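You operate a simulated robot arm through the tools that you are given. There is no shell and no other tool.

Carry out the task below with a simulated two-armed robot. There is one attempt and no reset: what you move stays moved.

Task
Stop the flaker, then dump the chaff and move its beaker to the red plate.
Fine: all the chaff out, the yellow gate slide shut again; spill no flakes. Set down upright: green beaker. Where these are worked on the way, their far stop is far enough and under half their travel is too little: yellow gate slide.
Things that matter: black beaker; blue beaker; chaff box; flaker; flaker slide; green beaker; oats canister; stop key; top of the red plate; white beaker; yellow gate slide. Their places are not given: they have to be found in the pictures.

It is judged by the outcome, as a careful person would: the job done as asked, and still so three seconds after it is handed in. It fails if anything else is knocked over, pushed out of place, dropped, spilled or broken.

Robot
Two 7-joint arms with two-finger parallel grippers on one trunk that stands fixed in place. Base frame: the origin is at the foot of the trunk, x ahead of it, y to its left, z up. Lengths are in m, angles in degrees, forces in N, time in s.
The left shoulder is at [0.03, 0.119, 1.06], the right one opposite. Each reaches about 0.826 m from its shoulder. Payload 3.43 kg a hand.
The tool frame of a hand sits at the grasp point between the pads (the TCP): z along the fingers, y along the line on which they close. The tips reach 0.03 m beyond it. Largest opening 0.094 m; finger width 0.028, thickness 0.01; the body of the gripper, 0.05 by 0.096 m, starts 0.055 m behind the TCP.
Orientation is that of the tool frame in the base frame, as [roll, pitch, yaw] about the fixed x, y, z axes, in that order (R = Rz(yaw) Ry(pitch) Rx(roll)). With the fingers straight down and closing along the base's y, the tool's x points along the base's -x, its y along +y and its z along -z.

Tools
- The arms move only by the tool drive_tool. It takes "left_increments", "right_increments" or both (then of equal length, played together; a hand with none holds still); each is a list that holds one entry, the list of rows, each a list of 7 numbers: the shift along the tool's x, y, z in cm, then the turn, a rotation vector about the tool's x, y, z in degrees, then the closure in counts, from 0 (fully open) to 255 (shut). In form: [[[tx, ty, tz, rx, ry, rz, claw], ...]]. A call has 1 to 20 rows; each row shifts and turns the commanded pose from where the row before left it, along the tool's axes as they then stand. Rows are played at 5 a second. More than 0.05 m and 8.6 degrees between two rows, or a gripper value outside its range, and nothing of the call is played. Where a pose cannot be reached the arm comes as near as it can. A force on the tool above 40 N (or 10 N above the force at the start of the call, whichever is more), or a blocked arm, ends the call early, and 0.2 s more pass. Each finger travels about 0.072 m/s and halts on what it meets, pressing with about 34 N; the grip force reading is that of the motor and also rises with nothing between the fingers. The clock runs only during rows and for 0.2 s after the last one: add rows that do not move to give the fingers time. It gives the time, the measured TCP pose, the force on the tool (base axes), the opening and the grip force at its end, in the units of the frame above (readings bear some noise), with the torque about the TCP (base axes, N m) and any sound that the robot's microphone picked up, and new pictures: "show" is both (left out), scene, wrist or none (wrist: the cameras of the hands that moved).
- Cameras (640 x 400 px; columns grow to the right, rows downward): "scene" is now at [0.045, 0.0013, 1.7654]; the picture's right is [0.05, -1.00, 0.00], its down [-0.77, -0.04, -0.64] and it looks along [0.63, 0.03, -0.77] (base axes); focal length 314 px, centre (320, 200). "left" rides on the left gripper at [0.076, -0.014, -0.103] in its tool frame; the picture's right is [0.18, 0.98, 0.00], its down [-0.75, 0.14, -0.64] and it looks along [-0.63, 0.12, 0.77] (tool axes); focal length 243 px, centre (320, 200). "right" rides on the right gripper at [0.076, 0.014, -0.102] in its tool frame; the picture's right is [-0.18, 0.98, 0.00], its down [-0.75, -0.14, -0.64] and it looks along [-0.63, -0.12, 0.77] (tool axes); focal length 243 px, centre (320, 200).
- move_column(by): moves the trunk up (or, below 0, down) by that many m; the arms and the scene camera ride with it, the base frame stays. It gives what a move gives, with no picture.
- turn_head(pan, tilt): turns the head with the scene camera to pan (to the left, within 143 degrees either way) and tilt (down, from -29 to 69), counted from straight ahead of the robot. It gives what a move gives, and a new picture of the scene camera.
- locate(camera, pixels): for up to 12 pixels [column, row] of the newest picture of that camera ("zoom" is the newest enlarged one), the place [x, y, z] in the base frame of the surface seen there, good to about 0.002 m. The clock stands still meanwhile.
- inspect(camera, box): a new picture of the part [left, top, right, bottom] of that camera's present view, enlarged. The clock stands still meanwhile.
- finish_job(): hands the job in; it is judged then, once.

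Unless the task says otherwise, let go and move clear before handing in.

The tools are called after "Emit:" as a command line: name --argument value ..., lists and objects as JSON in quotes. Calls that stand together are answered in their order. drive_tool: Moves the arms, as the interface text tells. Its arguments: {"type":"object","properties":{"left_increments":{"type":"array","items":{"type":"array","items":{"type":"array","items":{"type":"number"}}}},"right_increments":{"type":"array","items":{"type":"array","items":{"type":"array","items":{"type":"number"}}}},"show":{"type":"string","enum":["both","scene","wrist","none"]}},"required":[]} The other tools are called the same way: move_column (by) moves the trunk up or down; turn_head (pan, tilt) turns the head that bears the scene camera; locate (camera, pixels) gives the place of the surface under pixels of a picture; inspect (camera, box) takes an enlarged picture of a part of a camera's view; finish_job () hands the job in.

At the start:

```text
t: 0.0
left_tcp_pos: [0.3899, 0.1809, 1.2825]
left_orientation: [-180.0, 0.0, -179.9]
left_force: [0.4, 0.3, 0.0]
left_torque: [-0.02, 0.04, 0.01]
left_gripper_width: 0.0937
left_grip_force: 0.1
right_tcp_pos: [0.4426, -0.2218, 1.2367]
right_orientation: [179.9, 0.0, -179.9]
right_force: [1.1, 0.1, 0.1]
right_torque: [-0.01, -0.01, 0.05]
right_gripper_width: 0.0939
right_grip_force: 0.1
trunk travel left (down, up): [-0.325, 0.085]
head pan, tilt (commanded): [2.8, 50.6]
```

scene: 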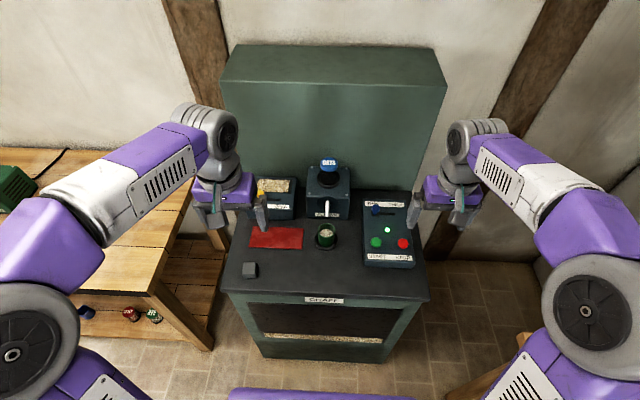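
right: 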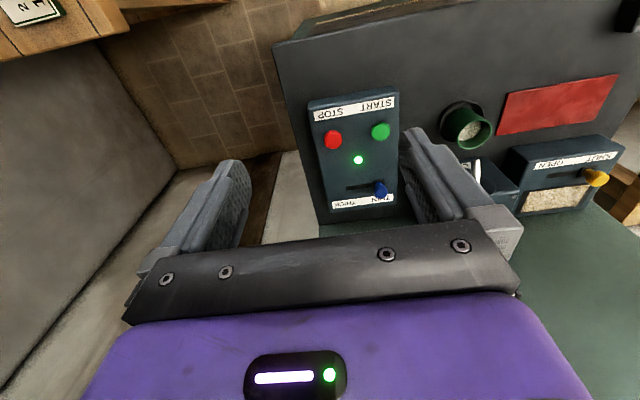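
left: 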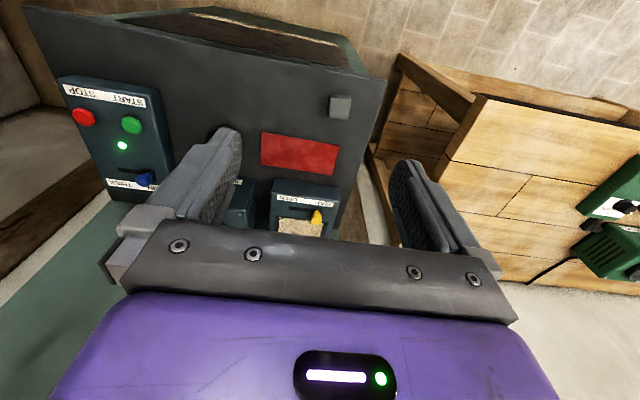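

The scene picture shows a green machine with a control panel (red button at ~(403,243), green at (376,242)), a green beaker at (326,237), a red plate at (277,237), and a chaff box below (CHAFF label at (322,300)). I'll enlarge the parts to read the labels before I move.

Emit:
inspect --camera "scene" --box '[220, 150, 440, 290]'

Emit:
inspect --camera "scene" --box '[220, 260, 440, 390]'

Emit:
inspect --camera "scene" --box '[0, 140, 220, 340]'

Emit:
inspect --camera "right" --box '[270, 50, 640, 240]'

```text
2.86 times, centred on (330, 220) of scene
```

zoom: 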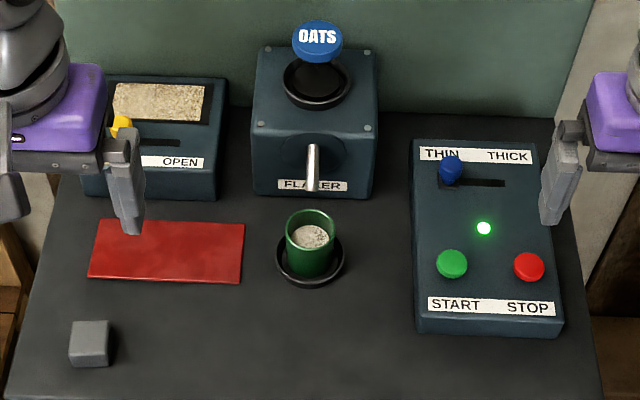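

```text
2.91 times, centred on (330, 325) of scene
```

zoom: 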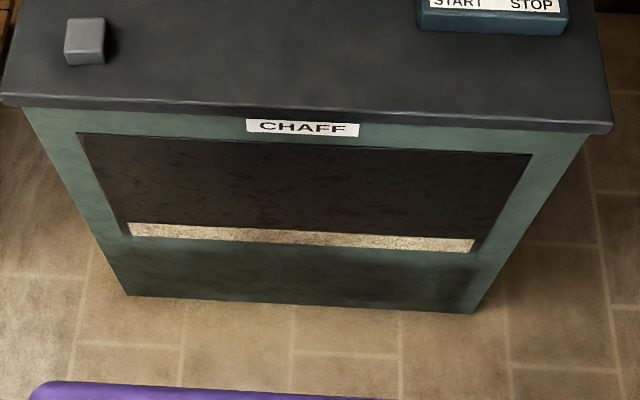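

```text
2.00 times, centred on (110, 240) of scene
```

zoom: 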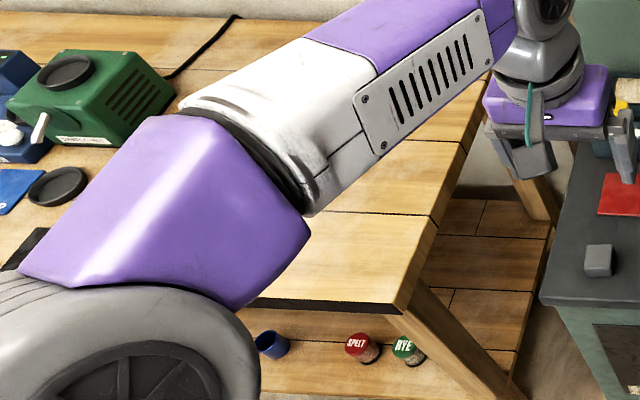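

```text
1.73 times, centred on (455, 145) of right
```

zoom: 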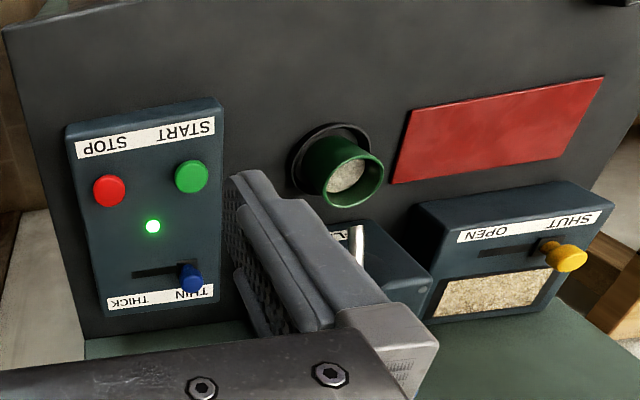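

The zoom shows the panel: red STOP at its right front, blue THIN/THICK knob at its back, the yellow gate slide (SHUT left / OPEN right) on the left box, and the green beaker under the flaker's spout. I'll turn the head to the left to see the rest of the things named.

Emit:
turn_head --pan 50 --tilt 45

```text
t: 1.1
left_tcp_pos: [0.3894, 0.181, 1.2827]
left_orientation: [-180.0, 0.1, 180.0]
left_force: [0.5, -0.1, -0.2]
left_torque: [0.03, 0.02, 0.02]
left_gripper_width: 0.0938
left_grip_force: 0.1
right_tcp_pos: [0.443, -0.2228, 1.2378]
right_orientation: [-180.0, 0.0, -179.8]
right_force: [-0.4, 0.5, 0.4]
right_torque: [0.02, -0.02, 0.0]
right_gripper_width: 0.0939
right_grip_force: 0.1
trunk travel left (down, up): [-0.325, 0.085]
head pan, tilt (commanded): [50.0, 45.0]
```

scene: 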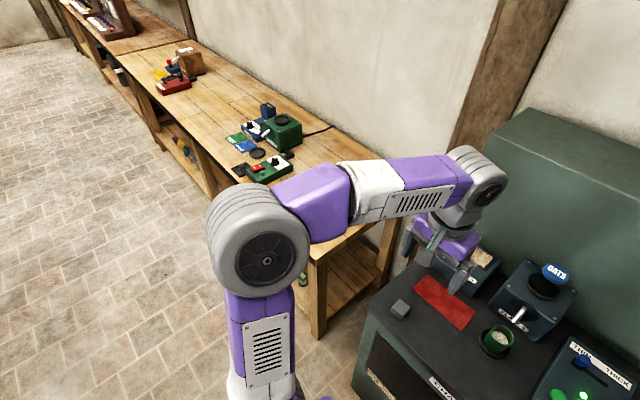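

The left bench holds only other stations, far off; nothing there matters for this machine. I'll turn the head back to the machine and measure places.

Emit:
turn_head --pan 0 --tilt 48

```text
t: 2.3
left_tcp_pos: [0.3897, 0.1799, 1.2828]
left_orientation: [-179.9, 0.0, -179.9]
left_force: [-0.6, 0.5, -0.7]
left_torque: [-0.05, 0.0, -0.02]
left_gripper_width: 0.094
left_grip_force: 0.0
right_tcp_pos: [0.4432, -0.2214, 1.2362]
right_orientation: [179.9, -0.1, -180.0]
right_force: [-0.4, -0.2, 0.4]
right_torque: [-0.02, 0.02, 0.01]
right_gripper_width: 0.094
right_grip_force: 0.0
trunk travel left (down, up): [-0.325, 0.085]
head pan, tilt (commanded): [0.0, 48.0]
```

scene: 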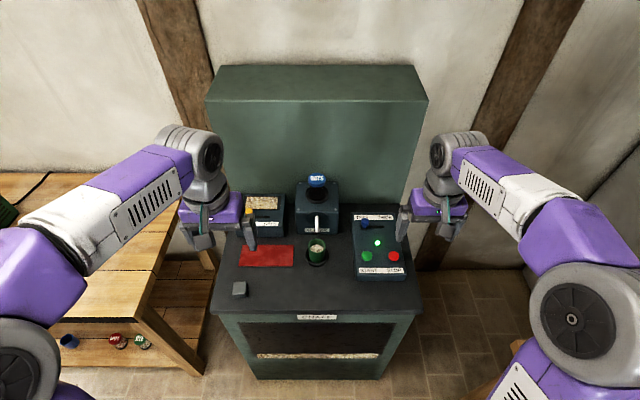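

Emit:
inspect --camera "scene" --box '[200, 160, 420, 300]'

```text
2.86 times, centred on (310, 230) of scene
```

zoom: 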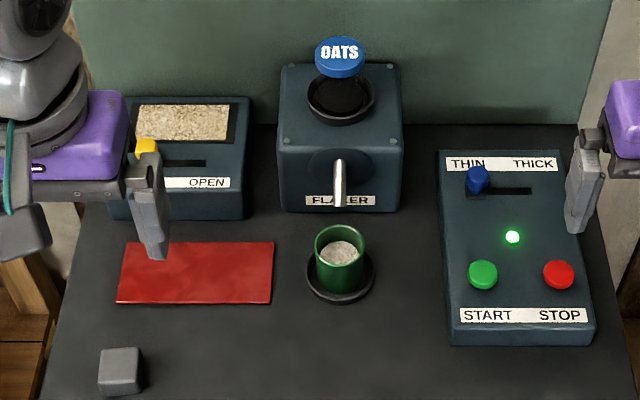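

The zoom shows everything needed; I'll read places: stop button (558,273), table in front (500,380), beaker rim, coaster, plate corners, gate knob (145,147), flaker spout, gray cube.

Emit:
locate --camera "zoom" --pixels '[[558, 272], [545, 300], [482, 272], [478, 178], [340, 232], [340, 262], [365, 238], [315, 240], [340, 285], [340, 162], [342, 204], [370, 290]]'

Emit:
locate --camera "zoom" --pixels '[[120, 300], [270, 300], [273, 244], [190, 270], [122, 370], [146, 145], [147, 155], [180, 162], [205, 162], [230, 110], [238, 190], [130, 212]]'

Emit:
locate --camera "zoom" --pixels '[[300, 370], [440, 330], [590, 330], [340, 75], [340, 45], [395, 70], [285, 135], [400, 140], [512, 237], [245, 100], [280, 25], [590, 390]]'

```text
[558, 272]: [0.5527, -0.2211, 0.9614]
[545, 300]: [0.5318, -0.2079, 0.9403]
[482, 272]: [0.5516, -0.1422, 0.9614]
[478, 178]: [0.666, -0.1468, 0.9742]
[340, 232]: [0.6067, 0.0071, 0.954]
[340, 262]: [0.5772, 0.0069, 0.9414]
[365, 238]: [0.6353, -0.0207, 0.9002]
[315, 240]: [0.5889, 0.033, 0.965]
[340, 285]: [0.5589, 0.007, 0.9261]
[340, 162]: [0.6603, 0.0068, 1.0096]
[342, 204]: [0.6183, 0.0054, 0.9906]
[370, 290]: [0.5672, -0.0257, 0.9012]
```

```text
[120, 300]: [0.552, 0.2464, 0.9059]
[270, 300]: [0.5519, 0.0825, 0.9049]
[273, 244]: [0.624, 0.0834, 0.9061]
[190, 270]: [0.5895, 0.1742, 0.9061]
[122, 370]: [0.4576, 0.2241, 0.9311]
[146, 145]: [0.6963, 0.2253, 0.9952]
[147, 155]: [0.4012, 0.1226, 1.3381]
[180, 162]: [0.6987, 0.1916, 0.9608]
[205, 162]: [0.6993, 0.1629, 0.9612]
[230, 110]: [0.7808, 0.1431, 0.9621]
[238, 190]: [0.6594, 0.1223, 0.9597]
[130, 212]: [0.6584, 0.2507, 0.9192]
```

```text
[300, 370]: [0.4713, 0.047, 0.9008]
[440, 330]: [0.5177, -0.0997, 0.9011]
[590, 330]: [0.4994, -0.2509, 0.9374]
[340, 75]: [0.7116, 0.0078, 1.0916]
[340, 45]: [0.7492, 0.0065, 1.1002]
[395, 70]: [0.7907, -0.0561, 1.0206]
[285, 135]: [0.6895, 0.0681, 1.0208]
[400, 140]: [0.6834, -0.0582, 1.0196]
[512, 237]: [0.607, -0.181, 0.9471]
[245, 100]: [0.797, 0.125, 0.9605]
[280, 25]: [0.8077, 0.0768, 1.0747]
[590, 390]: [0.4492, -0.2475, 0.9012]
```

Places are clear: STOP's top is at [0.553, -0.221, 0.961], the bench at z 0.901, plate top z 0.906, beaker centre near [0.587, 0.007], gate knob near [0.697, 0.225, 0.99]. I'll shut the right gripper and bring its tips above STOP first.

Emit:
drive_tool --right_increments '[[[-2.75, 0, 0, 0, 0, 0, 255], [-2.75, 0, 0, 0, 0, 0, 255], [-2.75, 0, 0, 0, 0, 0, 255], [-2.75, 0, 0, 0, 0, 0, 255], [0, 0, 4, 0, 0, 0, 255], [0, 0, 4, 0, 0, 0, 255], [0, 0, 4, 0, 0, 0, 255], [0, 0, 4, 0, 0, 0, 255], [0, 0, 4, 0, 0, 0, 255], [0, 0, 0, 0, 0, 0, 255]]]' --show "both"

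```text
t: 4.5
left_tcp_pos: [0.3898, 0.1797, 1.2816]
left_orientation: [180.0, 0.1, -180.0]
left_force: [-0.3, -0.3, 0.2]
left_torque: [-0.04, 0.01, 0.0]
left_gripper_width: 0.0941
left_grip_force: 0.0
right_tcp_pos: [0.5513, -0.2225, 1.037]
right_orientation: [179.9, 0.0, -179.9]
right_force: [-0.8, 0.8, -0.3]
right_torque: [-0.01, -0.04, 0.02]
right_gripper_width: 0.0002
right_grip_force: 32.8
trunk travel left (down, up): [-0.325, 0.085]
head pan, tilt (commanded): [0.0, 48.0]
```

scene: 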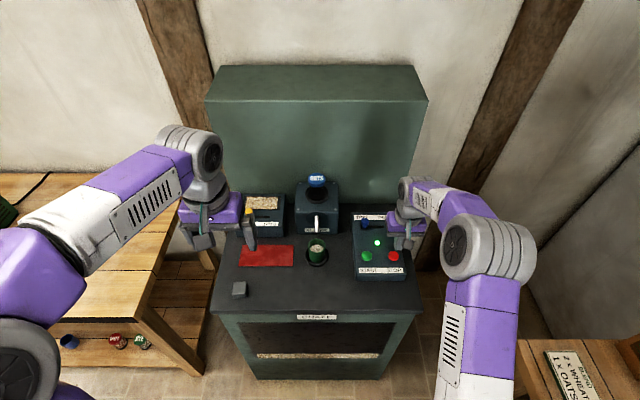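
right: 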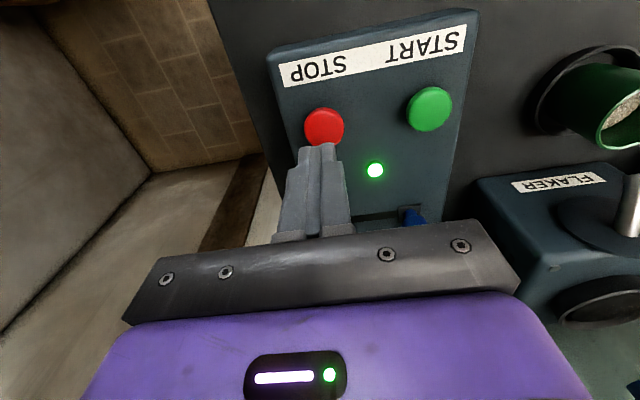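

The tips hang just over the red STOP button at (324,126) in the wrist picture. I'll check its place from this camera before pressing.

Emit:
locate --camera "right" --pixels '[[324, 126], [324, 112], [308, 128], [341, 128], [370, 110], [429, 108], [375, 170]]'

Emit:
inspect --camera "right" --box '[440, 40, 640, 165]'

```text
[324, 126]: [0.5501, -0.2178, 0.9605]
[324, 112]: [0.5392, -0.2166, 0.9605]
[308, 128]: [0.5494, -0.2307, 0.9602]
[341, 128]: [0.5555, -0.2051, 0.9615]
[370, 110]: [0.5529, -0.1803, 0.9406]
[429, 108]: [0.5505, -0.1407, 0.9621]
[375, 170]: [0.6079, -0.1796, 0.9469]
```

```text
3.20 times, centred on (540, 102) of right
```

zoom: 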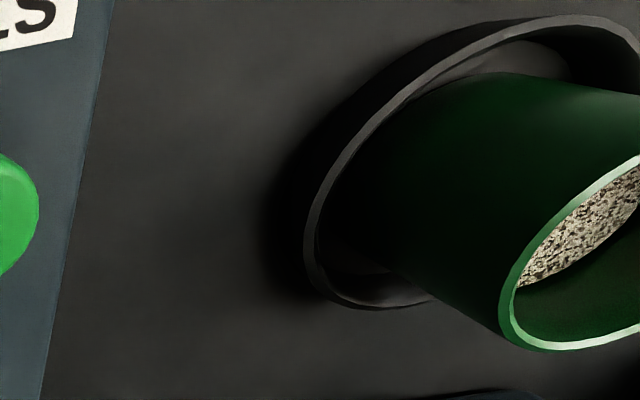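

STOP centre is about [0.552, -0.218, 0.961]. I'll shift 4 mm left, go down to it, press about 9 mm in small steps, and lift.

Emit:
drive_tool --right_increments '[[[0, 0.4, 2, 0, 0, 0, 255], [0, 0, 2, 0, 0, 0, 255], [0, 0, 0.5, 0, 0, 0, 255], [0, 0, 0.3, 0, 0, 0, 255], [0, 0, 0.3, 0, 0, 0, 255], [0, 0, 0.3, 0, 0, 0, 255]]]' --show "both"

```text
t: 5.9
left_tcp_pos: [0.3883, 0.18, 1.2826]
left_orientation: [-180.0, 0.1, -179.9]
left_force: [0.1, 0.1, -0.5]
left_torque: [-0.03, 0.01, 0.0]
left_gripper_width: 0.0943
left_grip_force: 0.1
right_tcp_pos: [0.5551, -0.2171, 0.9837]
right_orientation: [-180.0, 0.2, 180.0]
right_force: [-2.3, -1.1, 12.2]
right_torque: [-0.05, 0.11, 0.04]
right_gripper_width: 0.0
right_grip_force: 33.2
trunk travel left (down, up): [-0.325, 0.085]
head pan, tilt (commanded): [0.0, 48.0]
heard: click
```

scene: 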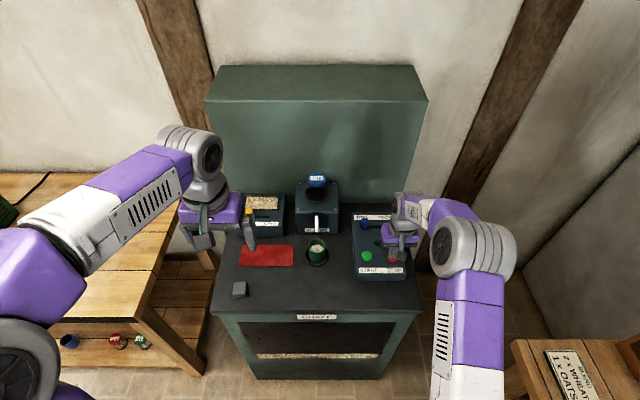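
right: 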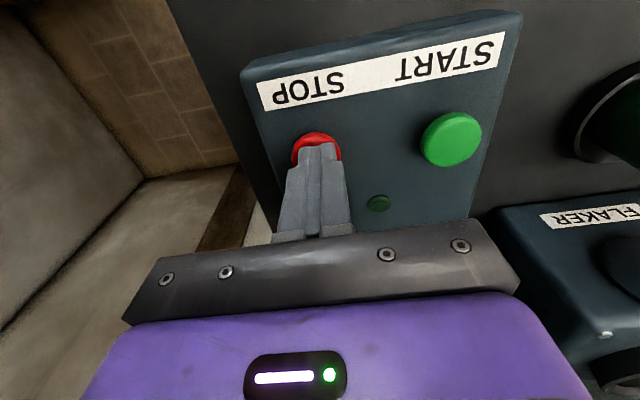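

A click was heard and the green lamp at (377,203) in the wrist picture is now dark, so the flaker is stopped. I'll lift the right hand straight up and back out of the way.

Emit:
drive_tool --right_increments '[[[0, 0, -1, 0, 0, 0, 255], [0, 0, -3, 0, 0, 0, 255], [0, 0, -4, 0, 0, 0, 255], [0, 0, -4, 0, 0, 0, 255], [0, 0, -4, 0, 0, 0, 255], [0, 0, -4, 0, 0, 0, 255], [3, -1, 0, 0, 0, 0, 255], [3, -1, 0, 0, 0, 0, 255], [3, -1, 0, 0, 0, 0, 255]]]' --show "both"

Emit:
inspect --camera "scene" --box '[200, 160, 420, 300]'

Emit:
inspect --camera "left" --box '[180, 80, 420, 240]'

```text
t: 7.9
left_tcp_pos: [0.3883, 0.1802, 1.2829]
left_orientation: [-180.0, 0.1, -180.0]
left_force: [-0.5, -0.4, -0.7]
left_torque: [0.03, -0.03, 0.03]
left_gripper_width: 0.0941
left_grip_force: 0.1
right_tcp_pos: [0.4609, -0.2472, 1.1853]
right_orientation: [-180.0, 0.1, 180.0]
right_force: [0.5, -0.6, 0.5]
right_torque: [0.0, -0.02, 0.0]
right_gripper_width: 0.0
right_grip_force: 33.1
trunk travel left (down, up): [-0.325, 0.085]
head pan, tilt (commanded): [0.0, 48.0]
```

scene: 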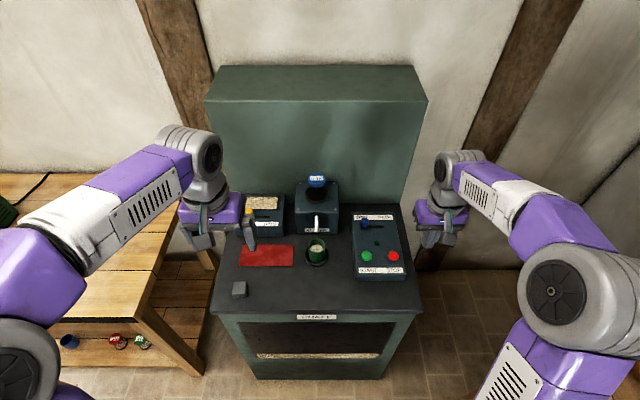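
right: 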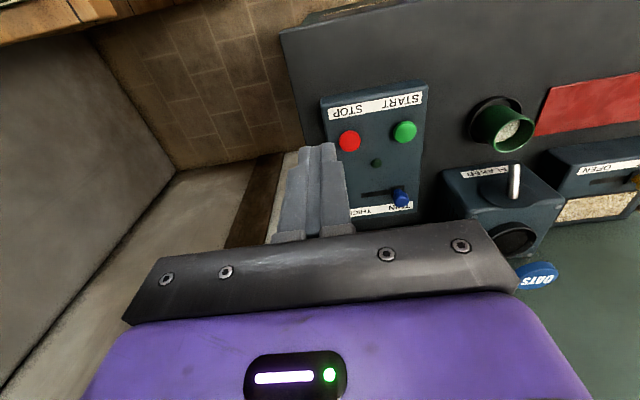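

```text
2.86 times, centred on (310, 230) of scene
```

zoom: 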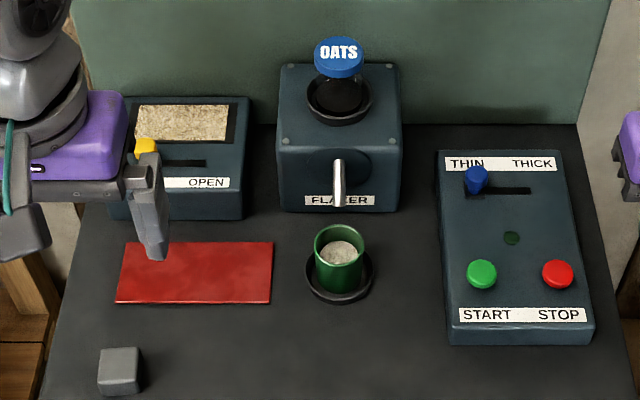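

```text
2.50 times, centred on (300, 160) of left
```

zoom: 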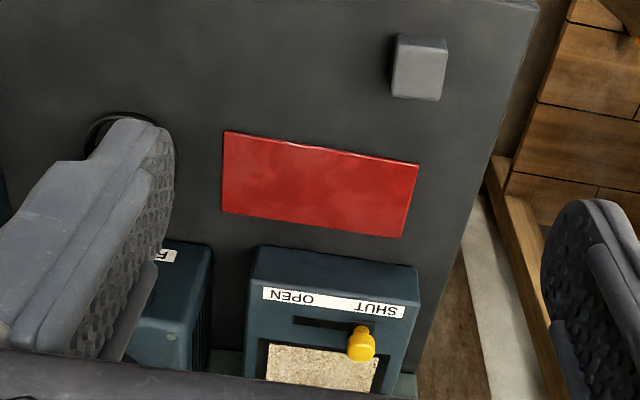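

The lamp is dark and everything else unmoved. In the left wrist zoom the yellow knob is at (361,343), at the SHUT end of its slot; I'll measure the knob, slot and box.

Emit:
locate --camera "zoom" --pixels '[[361, 340], [350, 330], [372, 333], [362, 356], [300, 320], [325, 322], [372, 326], [265, 340], [405, 340], [270, 260], [410, 280], [320, 365]]'

```text
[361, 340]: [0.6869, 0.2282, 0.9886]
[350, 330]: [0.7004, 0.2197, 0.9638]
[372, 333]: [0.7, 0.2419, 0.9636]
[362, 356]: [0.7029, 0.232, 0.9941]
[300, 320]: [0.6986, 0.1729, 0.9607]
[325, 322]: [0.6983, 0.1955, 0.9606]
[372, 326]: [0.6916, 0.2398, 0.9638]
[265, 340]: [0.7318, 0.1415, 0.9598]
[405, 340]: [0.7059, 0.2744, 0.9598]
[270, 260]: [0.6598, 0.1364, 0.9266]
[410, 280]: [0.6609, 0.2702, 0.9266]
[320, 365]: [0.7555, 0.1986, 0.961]
```

The knob is centred at about [0.698, 0.229], top z 0.995, with its slot running to y≈0.16 over a box top at z 0.960. I'll bring the left hand above it with the fingers half open, so they straddle it along y.

Emit:
drive_tool --left_increments '[[[-3.86, 0.61, 0, 0, 0, 0, 100], [-3.86, 0.61, 0, 0, 0, 0, 100], [-3.86, 0.61, 0, 0, 0, 0, 100], [-3.86, 0.61, 0, 0, 0, 0, 100], [-3.86, 0.61, 0, 0, 0, 0, 100], [-3.86, 0.61, 0, 0, 0, 0, 100], [-3.86, 0.61, 0, 0, 0, 0, 100], [-3.86, 0.61, 0, 0, 0, 0, 100], [0, 0, 4, 0, 0, 0, 100], [0, 0, 4, 0, 0, 0, 100], [0, 0, 4, 0, 0, 0, 100], [0, 0, 4, 0, 0, 0, 100], [0, 0, 4, 0, 0, 0, 100], [0, 0, 0, 0, 0, 0, 100]]]' --show "both"

```text
t: 10.9
left_tcp_pos: [0.5917, 0.2177, 1.0741]
left_orientation: [179.9, 0.0, -179.9]
left_force: [0.7, 0.5, 0.7]
left_torque: [-0.02, -0.02, -0.03]
left_gripper_width: 0.0571
left_grip_force: 0.1
left hand out of reach, approached as far as the arm can: row 6, 7, 8
right_tcp_pos: [0.4628, -0.2472, 1.1836]
right_orientation: [-180.0, -0.1, 180.0]
right_force: [-0.7, -0.5, -0.5]
right_torque: [-0.01, 0.0, 0.01]
right_gripper_width: 0.0
right_grip_force: 32.9
trunk travel left (down, up): [-0.325, 0.085]
head pan, tilt (commanded): [0.0, 48.0]
```

scene: 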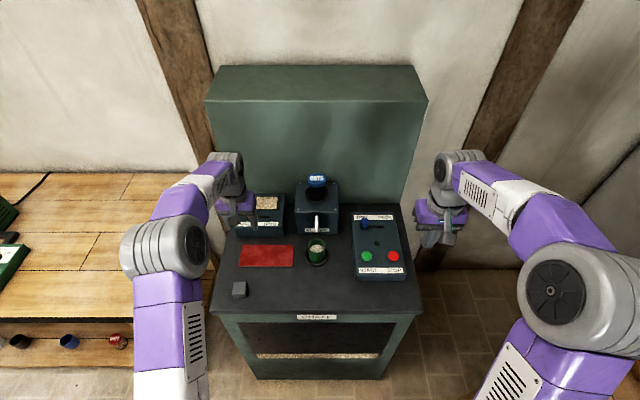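
left: 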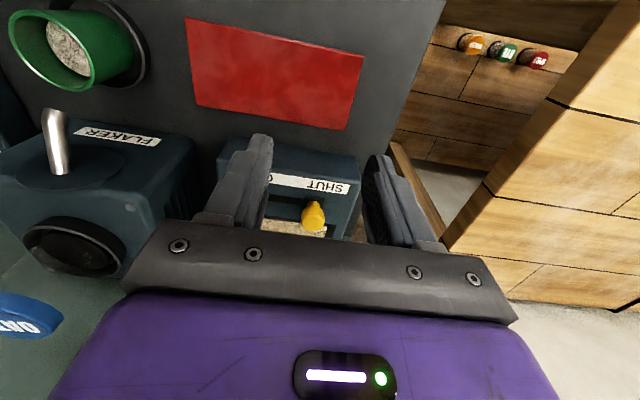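

The upright hand ran out of reach at x≈0.59, so I'll tilt the fingers 30° forward (about the tool's y), which brings the wrist nearer, then move to just above the knob seen at (312,216).

Emit:
drive_tool --left_increments '[[[0, 0, 0, 0, -7.5, 0, 100], [0, 0, 0, 0, -7.5, 0, 100], [0, 0, 0, 0, -7.5, 0, 100], [0, 0, 0, 0, -7.5, 0, 100], [-2.26, 0.37, 2.61, 0, 0, 0, 100], [-2.26, 0.37, 2.61, 0, 0, 0, 100], [-2.26, 0.37, 2.61, 0, 0, 0, 100], [0, 0, 0, 0, 0, 0, 100]]]' --show "both"

```text
t: 12.7
left_tcp_pos: [0.6885, 0.2287, 1.0409]
left_orientation: [-179.9, 29.9, 180.0]
left_force: [0.8, -0.2, -0.6]
left_torque: [0.0, -0.02, -0.03]
left_gripper_width: 0.0571
left_grip_force: 0.0
right_tcp_pos: [0.461, -0.2463, 1.1848]
right_orientation: [-180.0, 0.0, -179.9]
right_force: [-0.1, -0.3, 0.2]
right_torque: [-0.02, -0.01, 0.02]
right_gripper_width: 0.0
right_grip_force: 33.2
trunk travel left (down, up): [-0.325, 0.085]
head pan, tilt (commanded): [0.0, 48.0]
```

scene: 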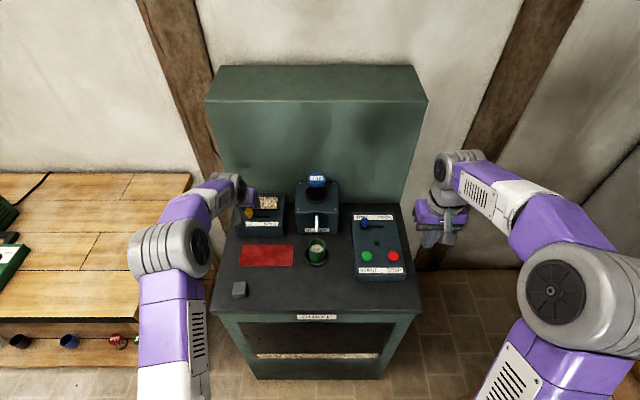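
left: 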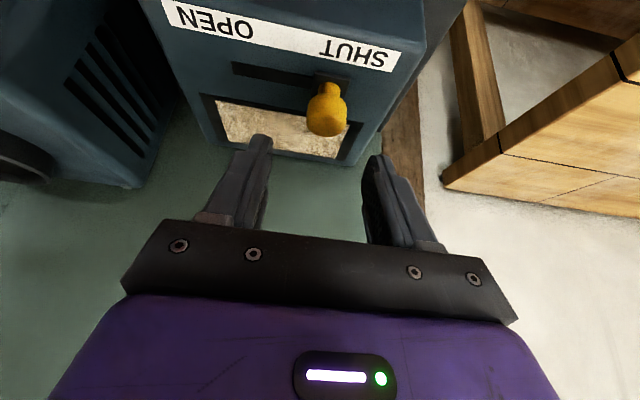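

The hand reached [0.689, 0.229, 1.041] tilted 30°. I'll measure the knob at (327,110) and the slot from this nearer view.

Emit:
locate --camera "left" --pixels '[[327, 117], [310, 110], [345, 108], [328, 88], [326, 130], [235, 70], [345, 82], [318, 92], [260, 73], [240, 130], [318, 150]]'

Emit:
inspect --camera "left" --box '[180, 20, 440, 200]'

```text
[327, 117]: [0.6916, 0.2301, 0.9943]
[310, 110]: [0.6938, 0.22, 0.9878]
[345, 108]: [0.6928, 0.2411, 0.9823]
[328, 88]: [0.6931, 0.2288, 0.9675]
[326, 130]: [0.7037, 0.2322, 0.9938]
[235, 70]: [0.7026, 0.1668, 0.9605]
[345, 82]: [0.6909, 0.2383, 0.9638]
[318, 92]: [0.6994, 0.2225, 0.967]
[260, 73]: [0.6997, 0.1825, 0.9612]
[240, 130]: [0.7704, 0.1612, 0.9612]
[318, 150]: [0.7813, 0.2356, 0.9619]
```

```text
2.22 times, centred on (310, 110) of left
```

zoom: 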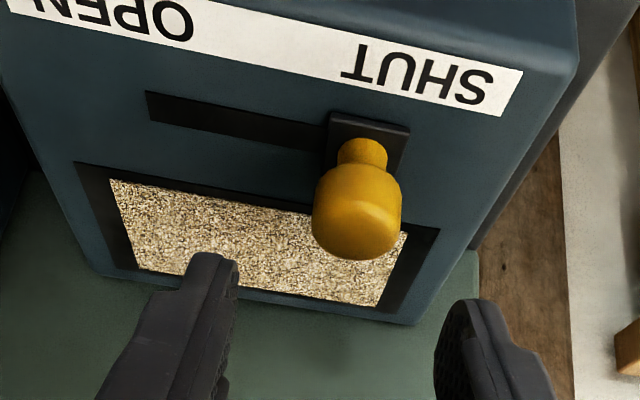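

The knob's cap is about 2 cm wide at [0.699, 0.230], z 0.975–0.995, and the window is full of chaff. I'll lower the fingers around it and close.

Emit:
drive_tool --left_increments '[[[0.9, 0.2, 1.84, 0, 0, 0, 100], [0.9, 0, 1.84, 0, 0, 0, 100], [0, 0, 0, 0, 0, 0, 150], [0, 0, 0, 0, 0, 0, 200], [0, 0, 0, 0, 0, 0, 255], [0, 0, 0, 0, 0, 0, 255]]]' --show "both"

```text
t: 14.1
left_tcp_pos: [0.6925, 0.2309, 0.9989]
left_orientation: [180.0, 30.0, -180.0]
left_force: [0.6, -2.7, -1.3]
left_torque: [-0.08, -0.37, -0.02]
left_gripper_width: 0.0252
left_grip_force: 45.2
right_tcp_pos: [0.4618, -0.2463, 1.1842]
right_orientation: [-179.9, -0.1, 179.9]
right_force: [-0.4, -0.1, -0.2]
right_torque: [-0.03, 0.03, -0.05]
right_gripper_width: 0.0
right_grip_force: 32.6
trunk travel left (down, up): [-0.325, 0.085]
head pan, tilt (commanded): [0.0, 48.0]
```

scene: 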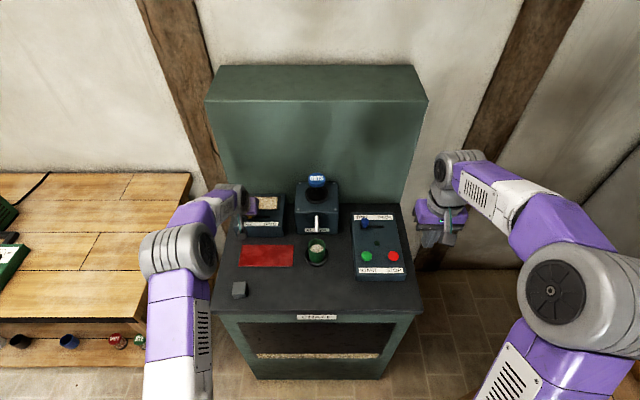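
left: 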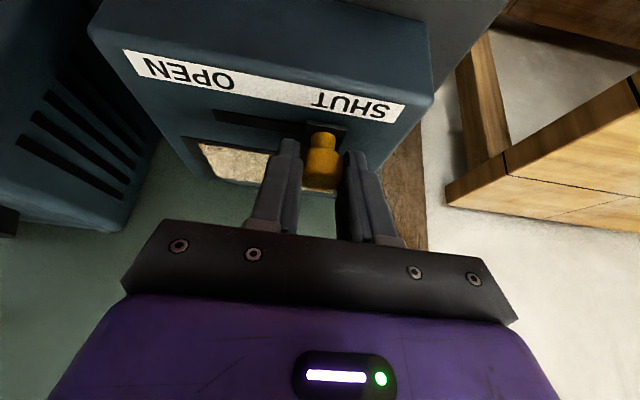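

The grip holds the knob (opening 0.025). I'll draw it toward OPEN (−y) in 1 cm rows.

Emit:
drive_tool --left_increments '[[[0, -1, 0, 0, 0, 0, 255], [0, -1, 0, 0, 0, 0, 255], [0, -1, 0, 0, 0, 0, 255], [0, -1, 0, 0, 0, 0, 255], [0, -0.5, 0, 0, 0, 0, 255], [0, 0, 0, 0, 0, 0, 255]]]' --show "both"

```text
t: 15.5
left_tcp_pos: [0.6932, 0.1867, 0.9999]
left_orientation: [-180.0, 29.9, -179.9]
left_force: [1.0, 0.8, -7.2]
left_torque: [0.03, -0.34, -0.04]
left_gripper_width: 0.0253
left_grip_force: 44.6
right_tcp_pos: [0.464, -0.2472, 1.1849]
right_orientation: [180.0, 0.0, -179.8]
right_force: [0.0, 0.7, -0.1]
right_torque: [0.01, 0.02, -0.03]
right_gripper_width: 0.0
right_grip_force: 32.8
trunk travel left (down, up): [-0.325, 0.085]
head pan, tilt (commanded): [0.0, 48.0]
```

scene: 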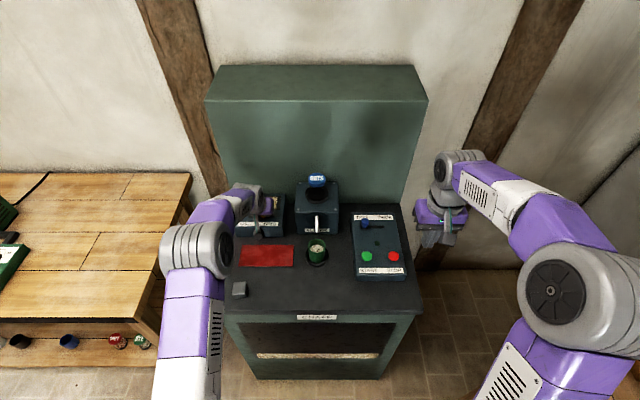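
left: 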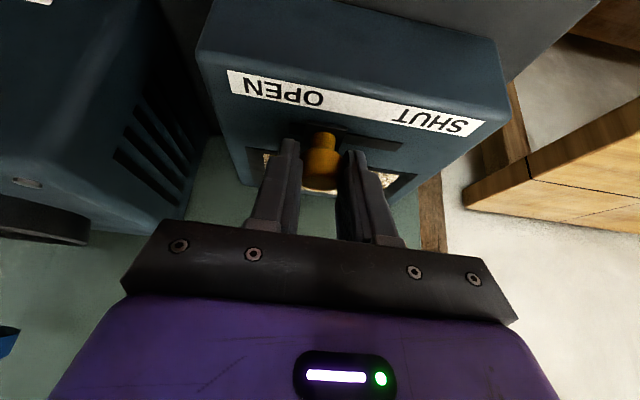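

The knob has travelled 4.4 cm with little force; I'll go on in 3 mm rows to its far stop.

Emit:
drive_tool --left_increments '[[[0, -0.3, 0, 0, 0, 0, 255], [0, -0.3, 0, 0, 0, 0, 255], [0, -0.3, 0, 0, 0, 0, 255], [0, -0.3, 0, 0, 0, 0, 255], [0, 0, 0, 0, 0, 0, 255]]]' --show "both"

Emit:
inspect --camera "left" --box '[190, 40, 510, 240]'

Emit:
inspect --camera "scene" --box '[200, 160, 420, 300]'

```text
t: 16.7
left_tcp_pos: [0.6922, 0.1727, 0.9979]
left_orientation: [180.0, 30.0, -179.9]
left_force: [1.4, -0.6, -3.7]
left_torque: [-0.01, 0.81, 0.01]
left_gripper_width: 0.0254
left_grip_force: 45.2
right_tcp_pos: [0.4633, -0.2475, 1.1842]
right_orientation: [179.9, 0.1, -180.0]
right_force: [0.4, 0.1, -0.2]
right_torque: [-0.03, 0.02, 0.04]
right_gripper_width: 0.0
right_grip_force: 32.6
trunk travel left (down, up): [-0.325, 0.085]
head pan, tilt (commanded): [0.0, 48.0]
```

scene: 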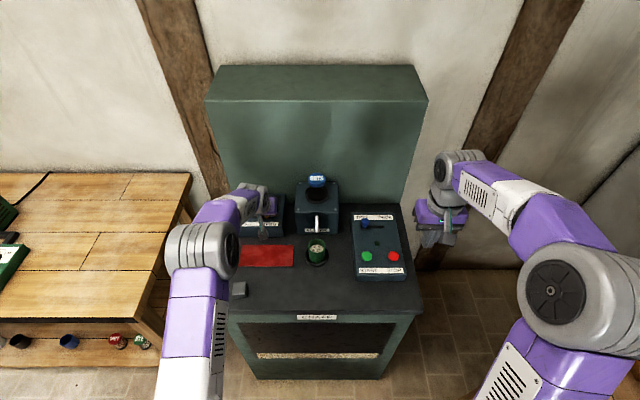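
left: 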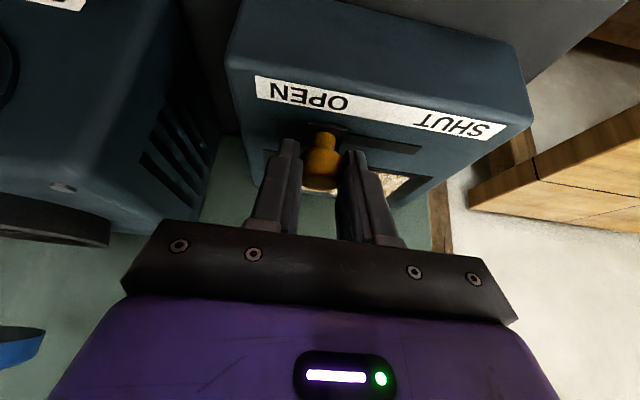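

```text
2.00 times, centred on (350, 140) of left
```

zoom: 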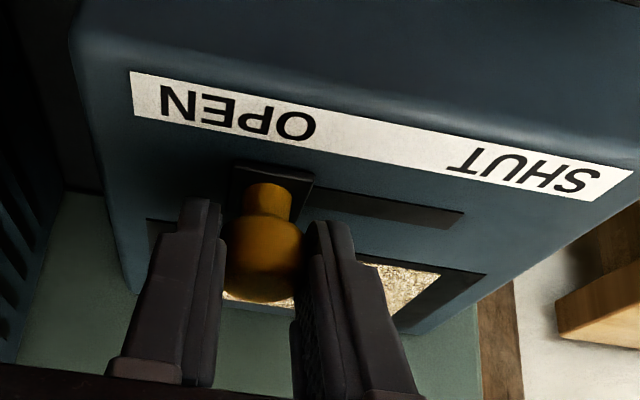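

```text
2.86 times, centred on (310, 230) of scene
```

zoom: 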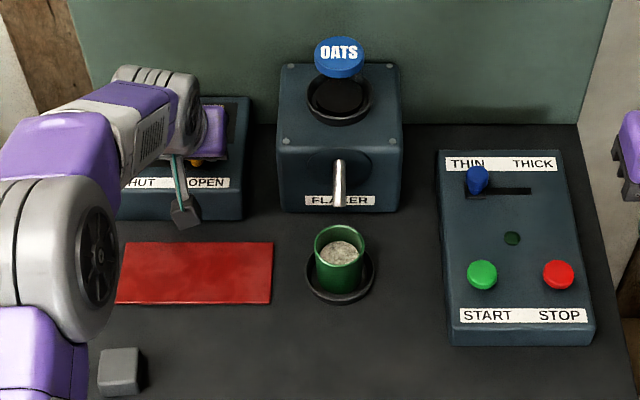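

The knob's plate now sits at the OPEN end (zoom (270,190)); I'll nudge a few mm more to be sure it is at the stop, then wait for the chaff to run out.

Emit:
drive_tool --left_increments '[[[0, -0.2, 0, 0, 0, 0, 255], [0, -0.2, 0, 0, 0, 0, 255], [0, 0, 0, 0, 0, 0, 255], [0, 0, 0, 0, 0, 0, 255]]]' --show "wrist"

Emit:
inspect --camera "left" --box '[190, 40, 510, 240]'

```text
t: 17.7
left_tcp_pos: [0.693, 0.1703, 0.9997]
left_orientation: [-180.0, 30.0, -179.9]
left_force: [-0.3, 1.0, -6.7]
left_torque: [0.01, -0.35, 0.03]
left_gripper_width: 0.0253
left_grip_force: 44.8
right_tcp_pos: [0.4638, -0.2474, 1.1846]
right_orientation: [-179.9, -0.1, 179.9]
right_force: [0.1, 0.1, -0.2]
right_torque: [0.03, -0.02, 0.04]
right_gripper_width: 0.0
right_grip_force: 33.2
trunk travel left (down, up): [-0.325, 0.085]
head pan, tilt (commanded): [0.0, 48.0]
```

left: 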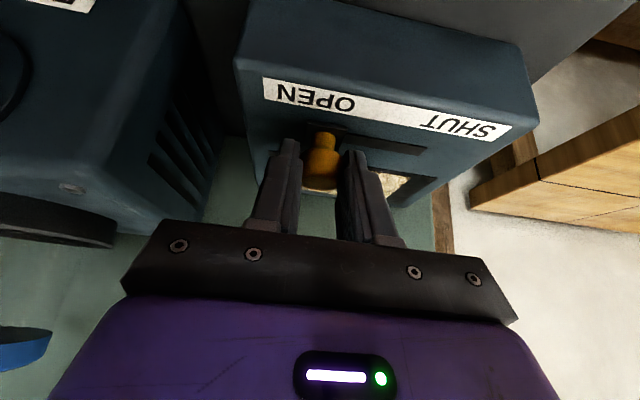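

```text
2.00 times, centred on (350, 140) of left
```

zoom: 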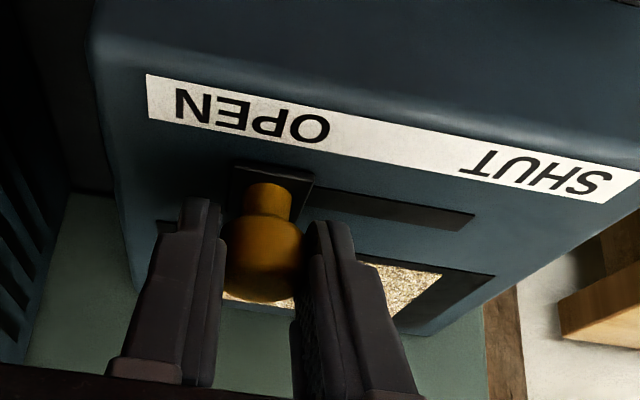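

Still almost no resistance, so the stop isn't reached yet perhaps; I'll continue in 2 mm rows.

Emit:
drive_tool --left_increments '[[[0, -0.2, 0, 0, 0, 0, 255], [0, -0.2, 0, 0, 0, 0, 255], [0, -0.2, 0, 0, 0, 0, 255], [0, 0, 0, 0, 0, 0, 255]]]' --show "both"

Emit:
inspect --camera "left" --box '[190, 40, 510, 240]'

```text
t: 18.7
left_tcp_pos: [0.6925, 0.1717, 0.9989]
left_orientation: [179.9, 30.0, -179.8]
left_force: [3.7, 21.0, 1.6]
left_torque: [0.56, 0.93, 0.2]
left_gripper_width: 0.0254
left_grip_force: 45.2
right_tcp_pos: [0.4639, -0.2443, 1.1842]
right_orientation: [-180.0, 0.0, -179.9]
right_force: [0.5, -0.4, 0.2]
right_torque: [0.01, -0.01, 0.0]
right_gripper_width: 0.0
right_grip_force: 33.1
trunk travel left (down, up): [-0.325, 0.085]
head pan, tilt (commanded): [0.0, 48.0]
```

scene: 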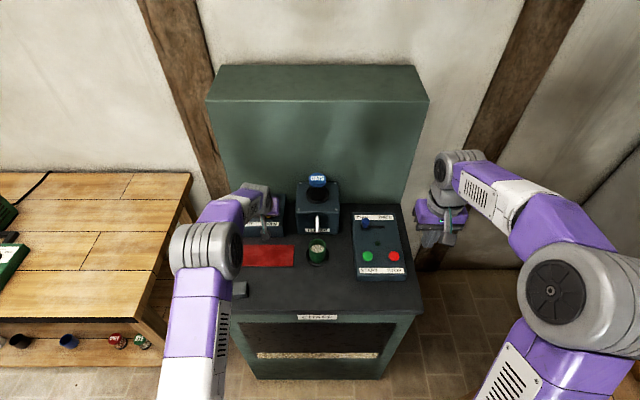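
left: 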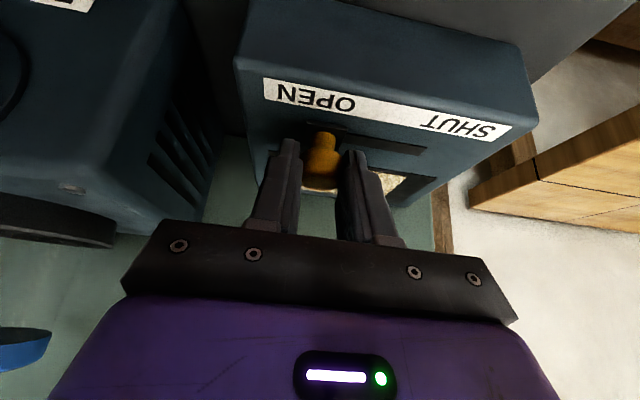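

```text
2.00 times, centred on (350, 140) of left
```

zoom: 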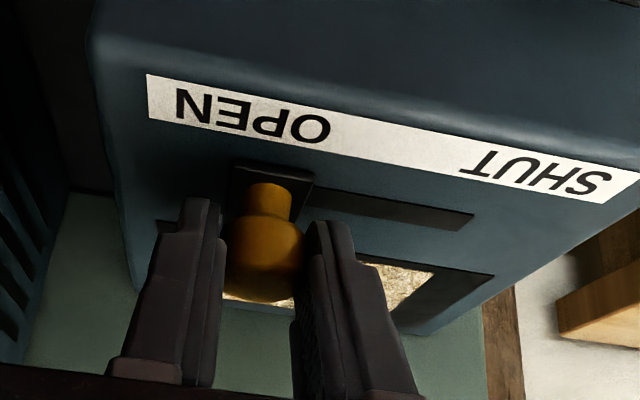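

The force along y rose to 21 N at y≈0.171, so the gate is at its far stop, and the chaff edge in the window is shrinking (zoom right edge 442→434). I'll relax the push and wait while it drains.

Emit:
drive_tool --left_increments '[[[0, 0.4, 0, 0, 0, 0, 255], [0, 0, 0, 0, 0, 0, 255], [0, 0, 0, 0, 0, 0, 255], [0, 0, 0, 0, 0, 0, 255], [0, 0, 0, 0, 0, 0, 255], [0, 0, 0, 0, 0, 0, 255], [0, 0, 0, 0, 0, 0, 255], [0, 0, 0, 0, 0, 0, 255], [0, 0, 0, 0, 0, 0, 255], [0, 0, 0, 0, 0, 0, 255], [0, 0, 0, 0, 0, 0, 255], [0, 0, 0, 0, 0, 0, 255], [0, 0, 0, 0, 0, 0, 255], [0, 0, 0, 0, 0, 0, 255], [0, 0, 0, 0, 0, 0, 255]]]' --show "both"

Emit:
inspect --camera "left" --box '[190, 40, 510, 240]'

Emit:
inspect --camera "scene" --box '[200, 260, 420, 390]'

```text
t: 21.9
left_tcp_pos: [0.6925, 0.17, 1.0007]
left_orientation: [-179.9, 29.9, -179.8]
left_force: [5.1, 15.4, -2.1]
left_torque: [0.3, -0.03, 0.09]
left_gripper_width: 0.0256
left_grip_force: 45.0
right_tcp_pos: [0.463, -0.245, 1.1846]
right_orientation: [-180.0, 0.0, -179.9]
right_force: [0.3, 0.4, -0.8]
right_torque: [-0.03, -0.01, 0.02]
right_gripper_width: 0.0
right_grip_force: 32.6
trunk travel left (down, up): [-0.325, 0.085]
head pan, tilt (commanded): [0.0, 48.0]
```

scene: 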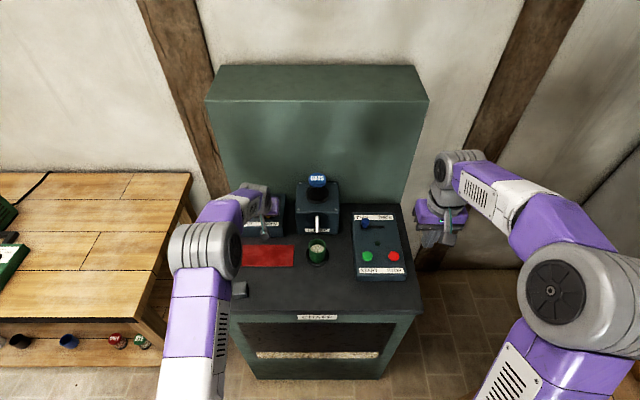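
left: 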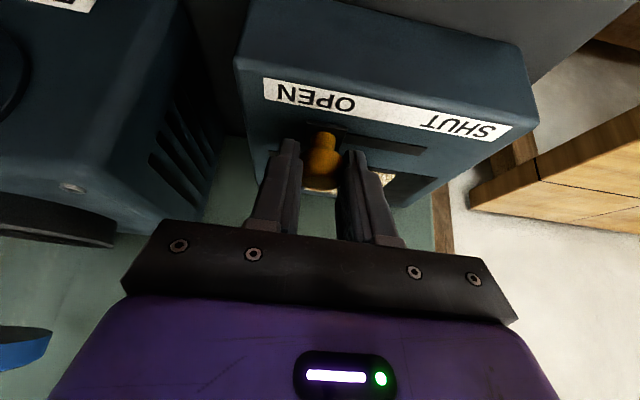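

```text
2.00 times, centred on (350, 140) of left
```

zoom: 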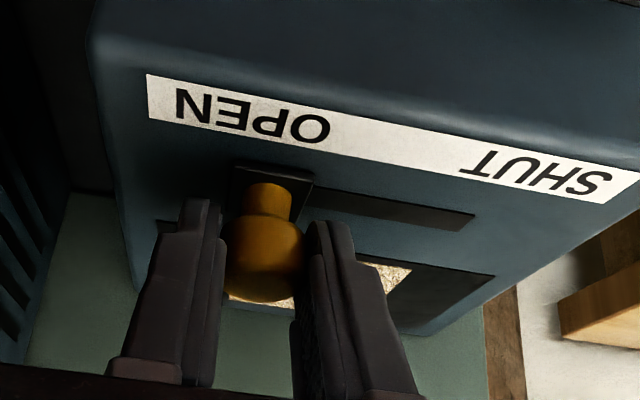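

```text
2.91 times, centred on (310, 325) of scene
```

zoom: 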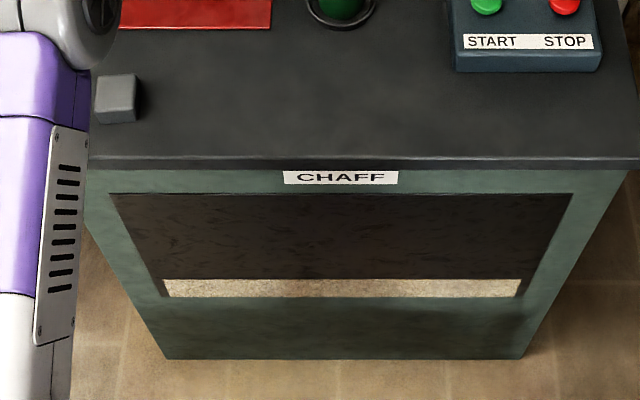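

The chaff in the window goes on shrinking (right edge now ~412) and the lower bin fills. I'll ease the remaining 15 N push and wait further.

Emit:
drive_tool --left_increments '[[[0, 0.25, 0, 0, 0, 0, 255], [0, 0, 0, 0, 0, 0, 255], [0, 0, 0, 0, 0, 0, 255], [0, 0, 0, 0, 0, 0, 255], [0, 0, 0, 0, 0, 0, 255], [0, 0, 0, 0, 0, 0, 255], [0, 0, 0, 0, 0, 0, 255], [0, 0, 0, 0, 0, 0, 255], [0, 0, 0, 0, 0, 0, 255], [0, 0, 0, 0, 0, 0, 255], [0, 0, 0, 0, 0, 0, 255], [0, 0, 0, 0, 0, 0, 255], [0, 0, 0, 0, 0, 0, 255], [0, 0, 0, 0, 0, 0, 255], [0, 0, 0, 0, 0, 0, 255], [0, 0, 0, 0, 0, 0, 255], [0, 0, 0, 0, 0, 0, 255], [0, 0, 0, 0, 0, 0, 255], [0, 0, 0, 0, 0, 0, 255], [0, 0, 0, 0, 0, 0, 255]]]' --show "wrist"

Emit:
inspect --camera "left" --box '[190, 40, 510, 240]'

```text
t: 26.1
left_tcp_pos: [0.6926, 0.1708, 0.9997]
left_orientation: [-179.9, 29.9, -180.0]
left_force: [-0.3, -1.0, -5.7]
left_torque: [0.0, 0.11, -0.04]
left_gripper_width: 0.0255
left_grip_force: 44.5
right_tcp_pos: [0.4629, -0.2475, 1.1854]
right_orientation: [-180.0, 0.0, 180.0]
right_force: [0.1, -0.2, 0.3]
right_torque: [0.01, -0.01, -0.02]
right_gripper_width: 0.0
right_grip_force: 32.4
trunk travel left (down, up): [-0.325, 0.085]
head pan, tilt (commanded): [0.0, 48.0]
```

left: 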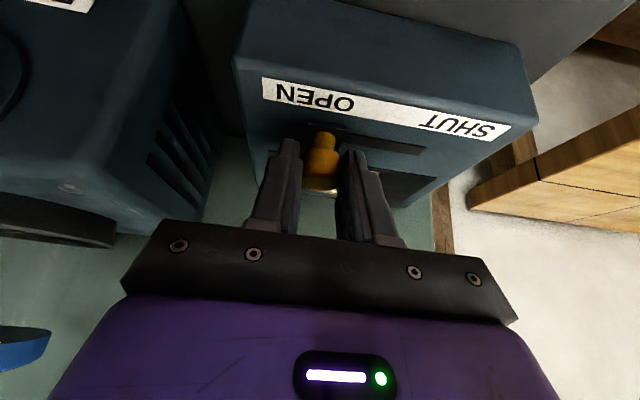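

```text
2.00 times, centred on (350, 140) of left
```

zoom: 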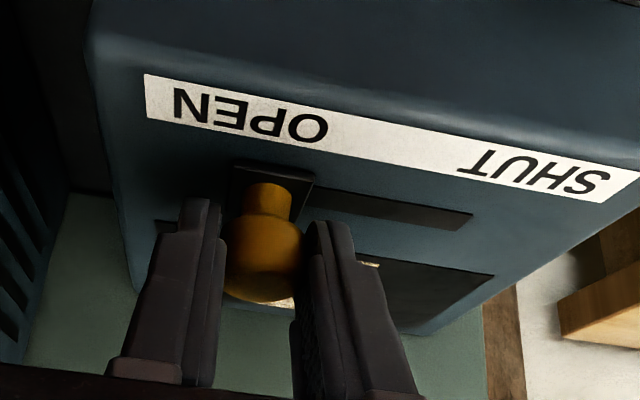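

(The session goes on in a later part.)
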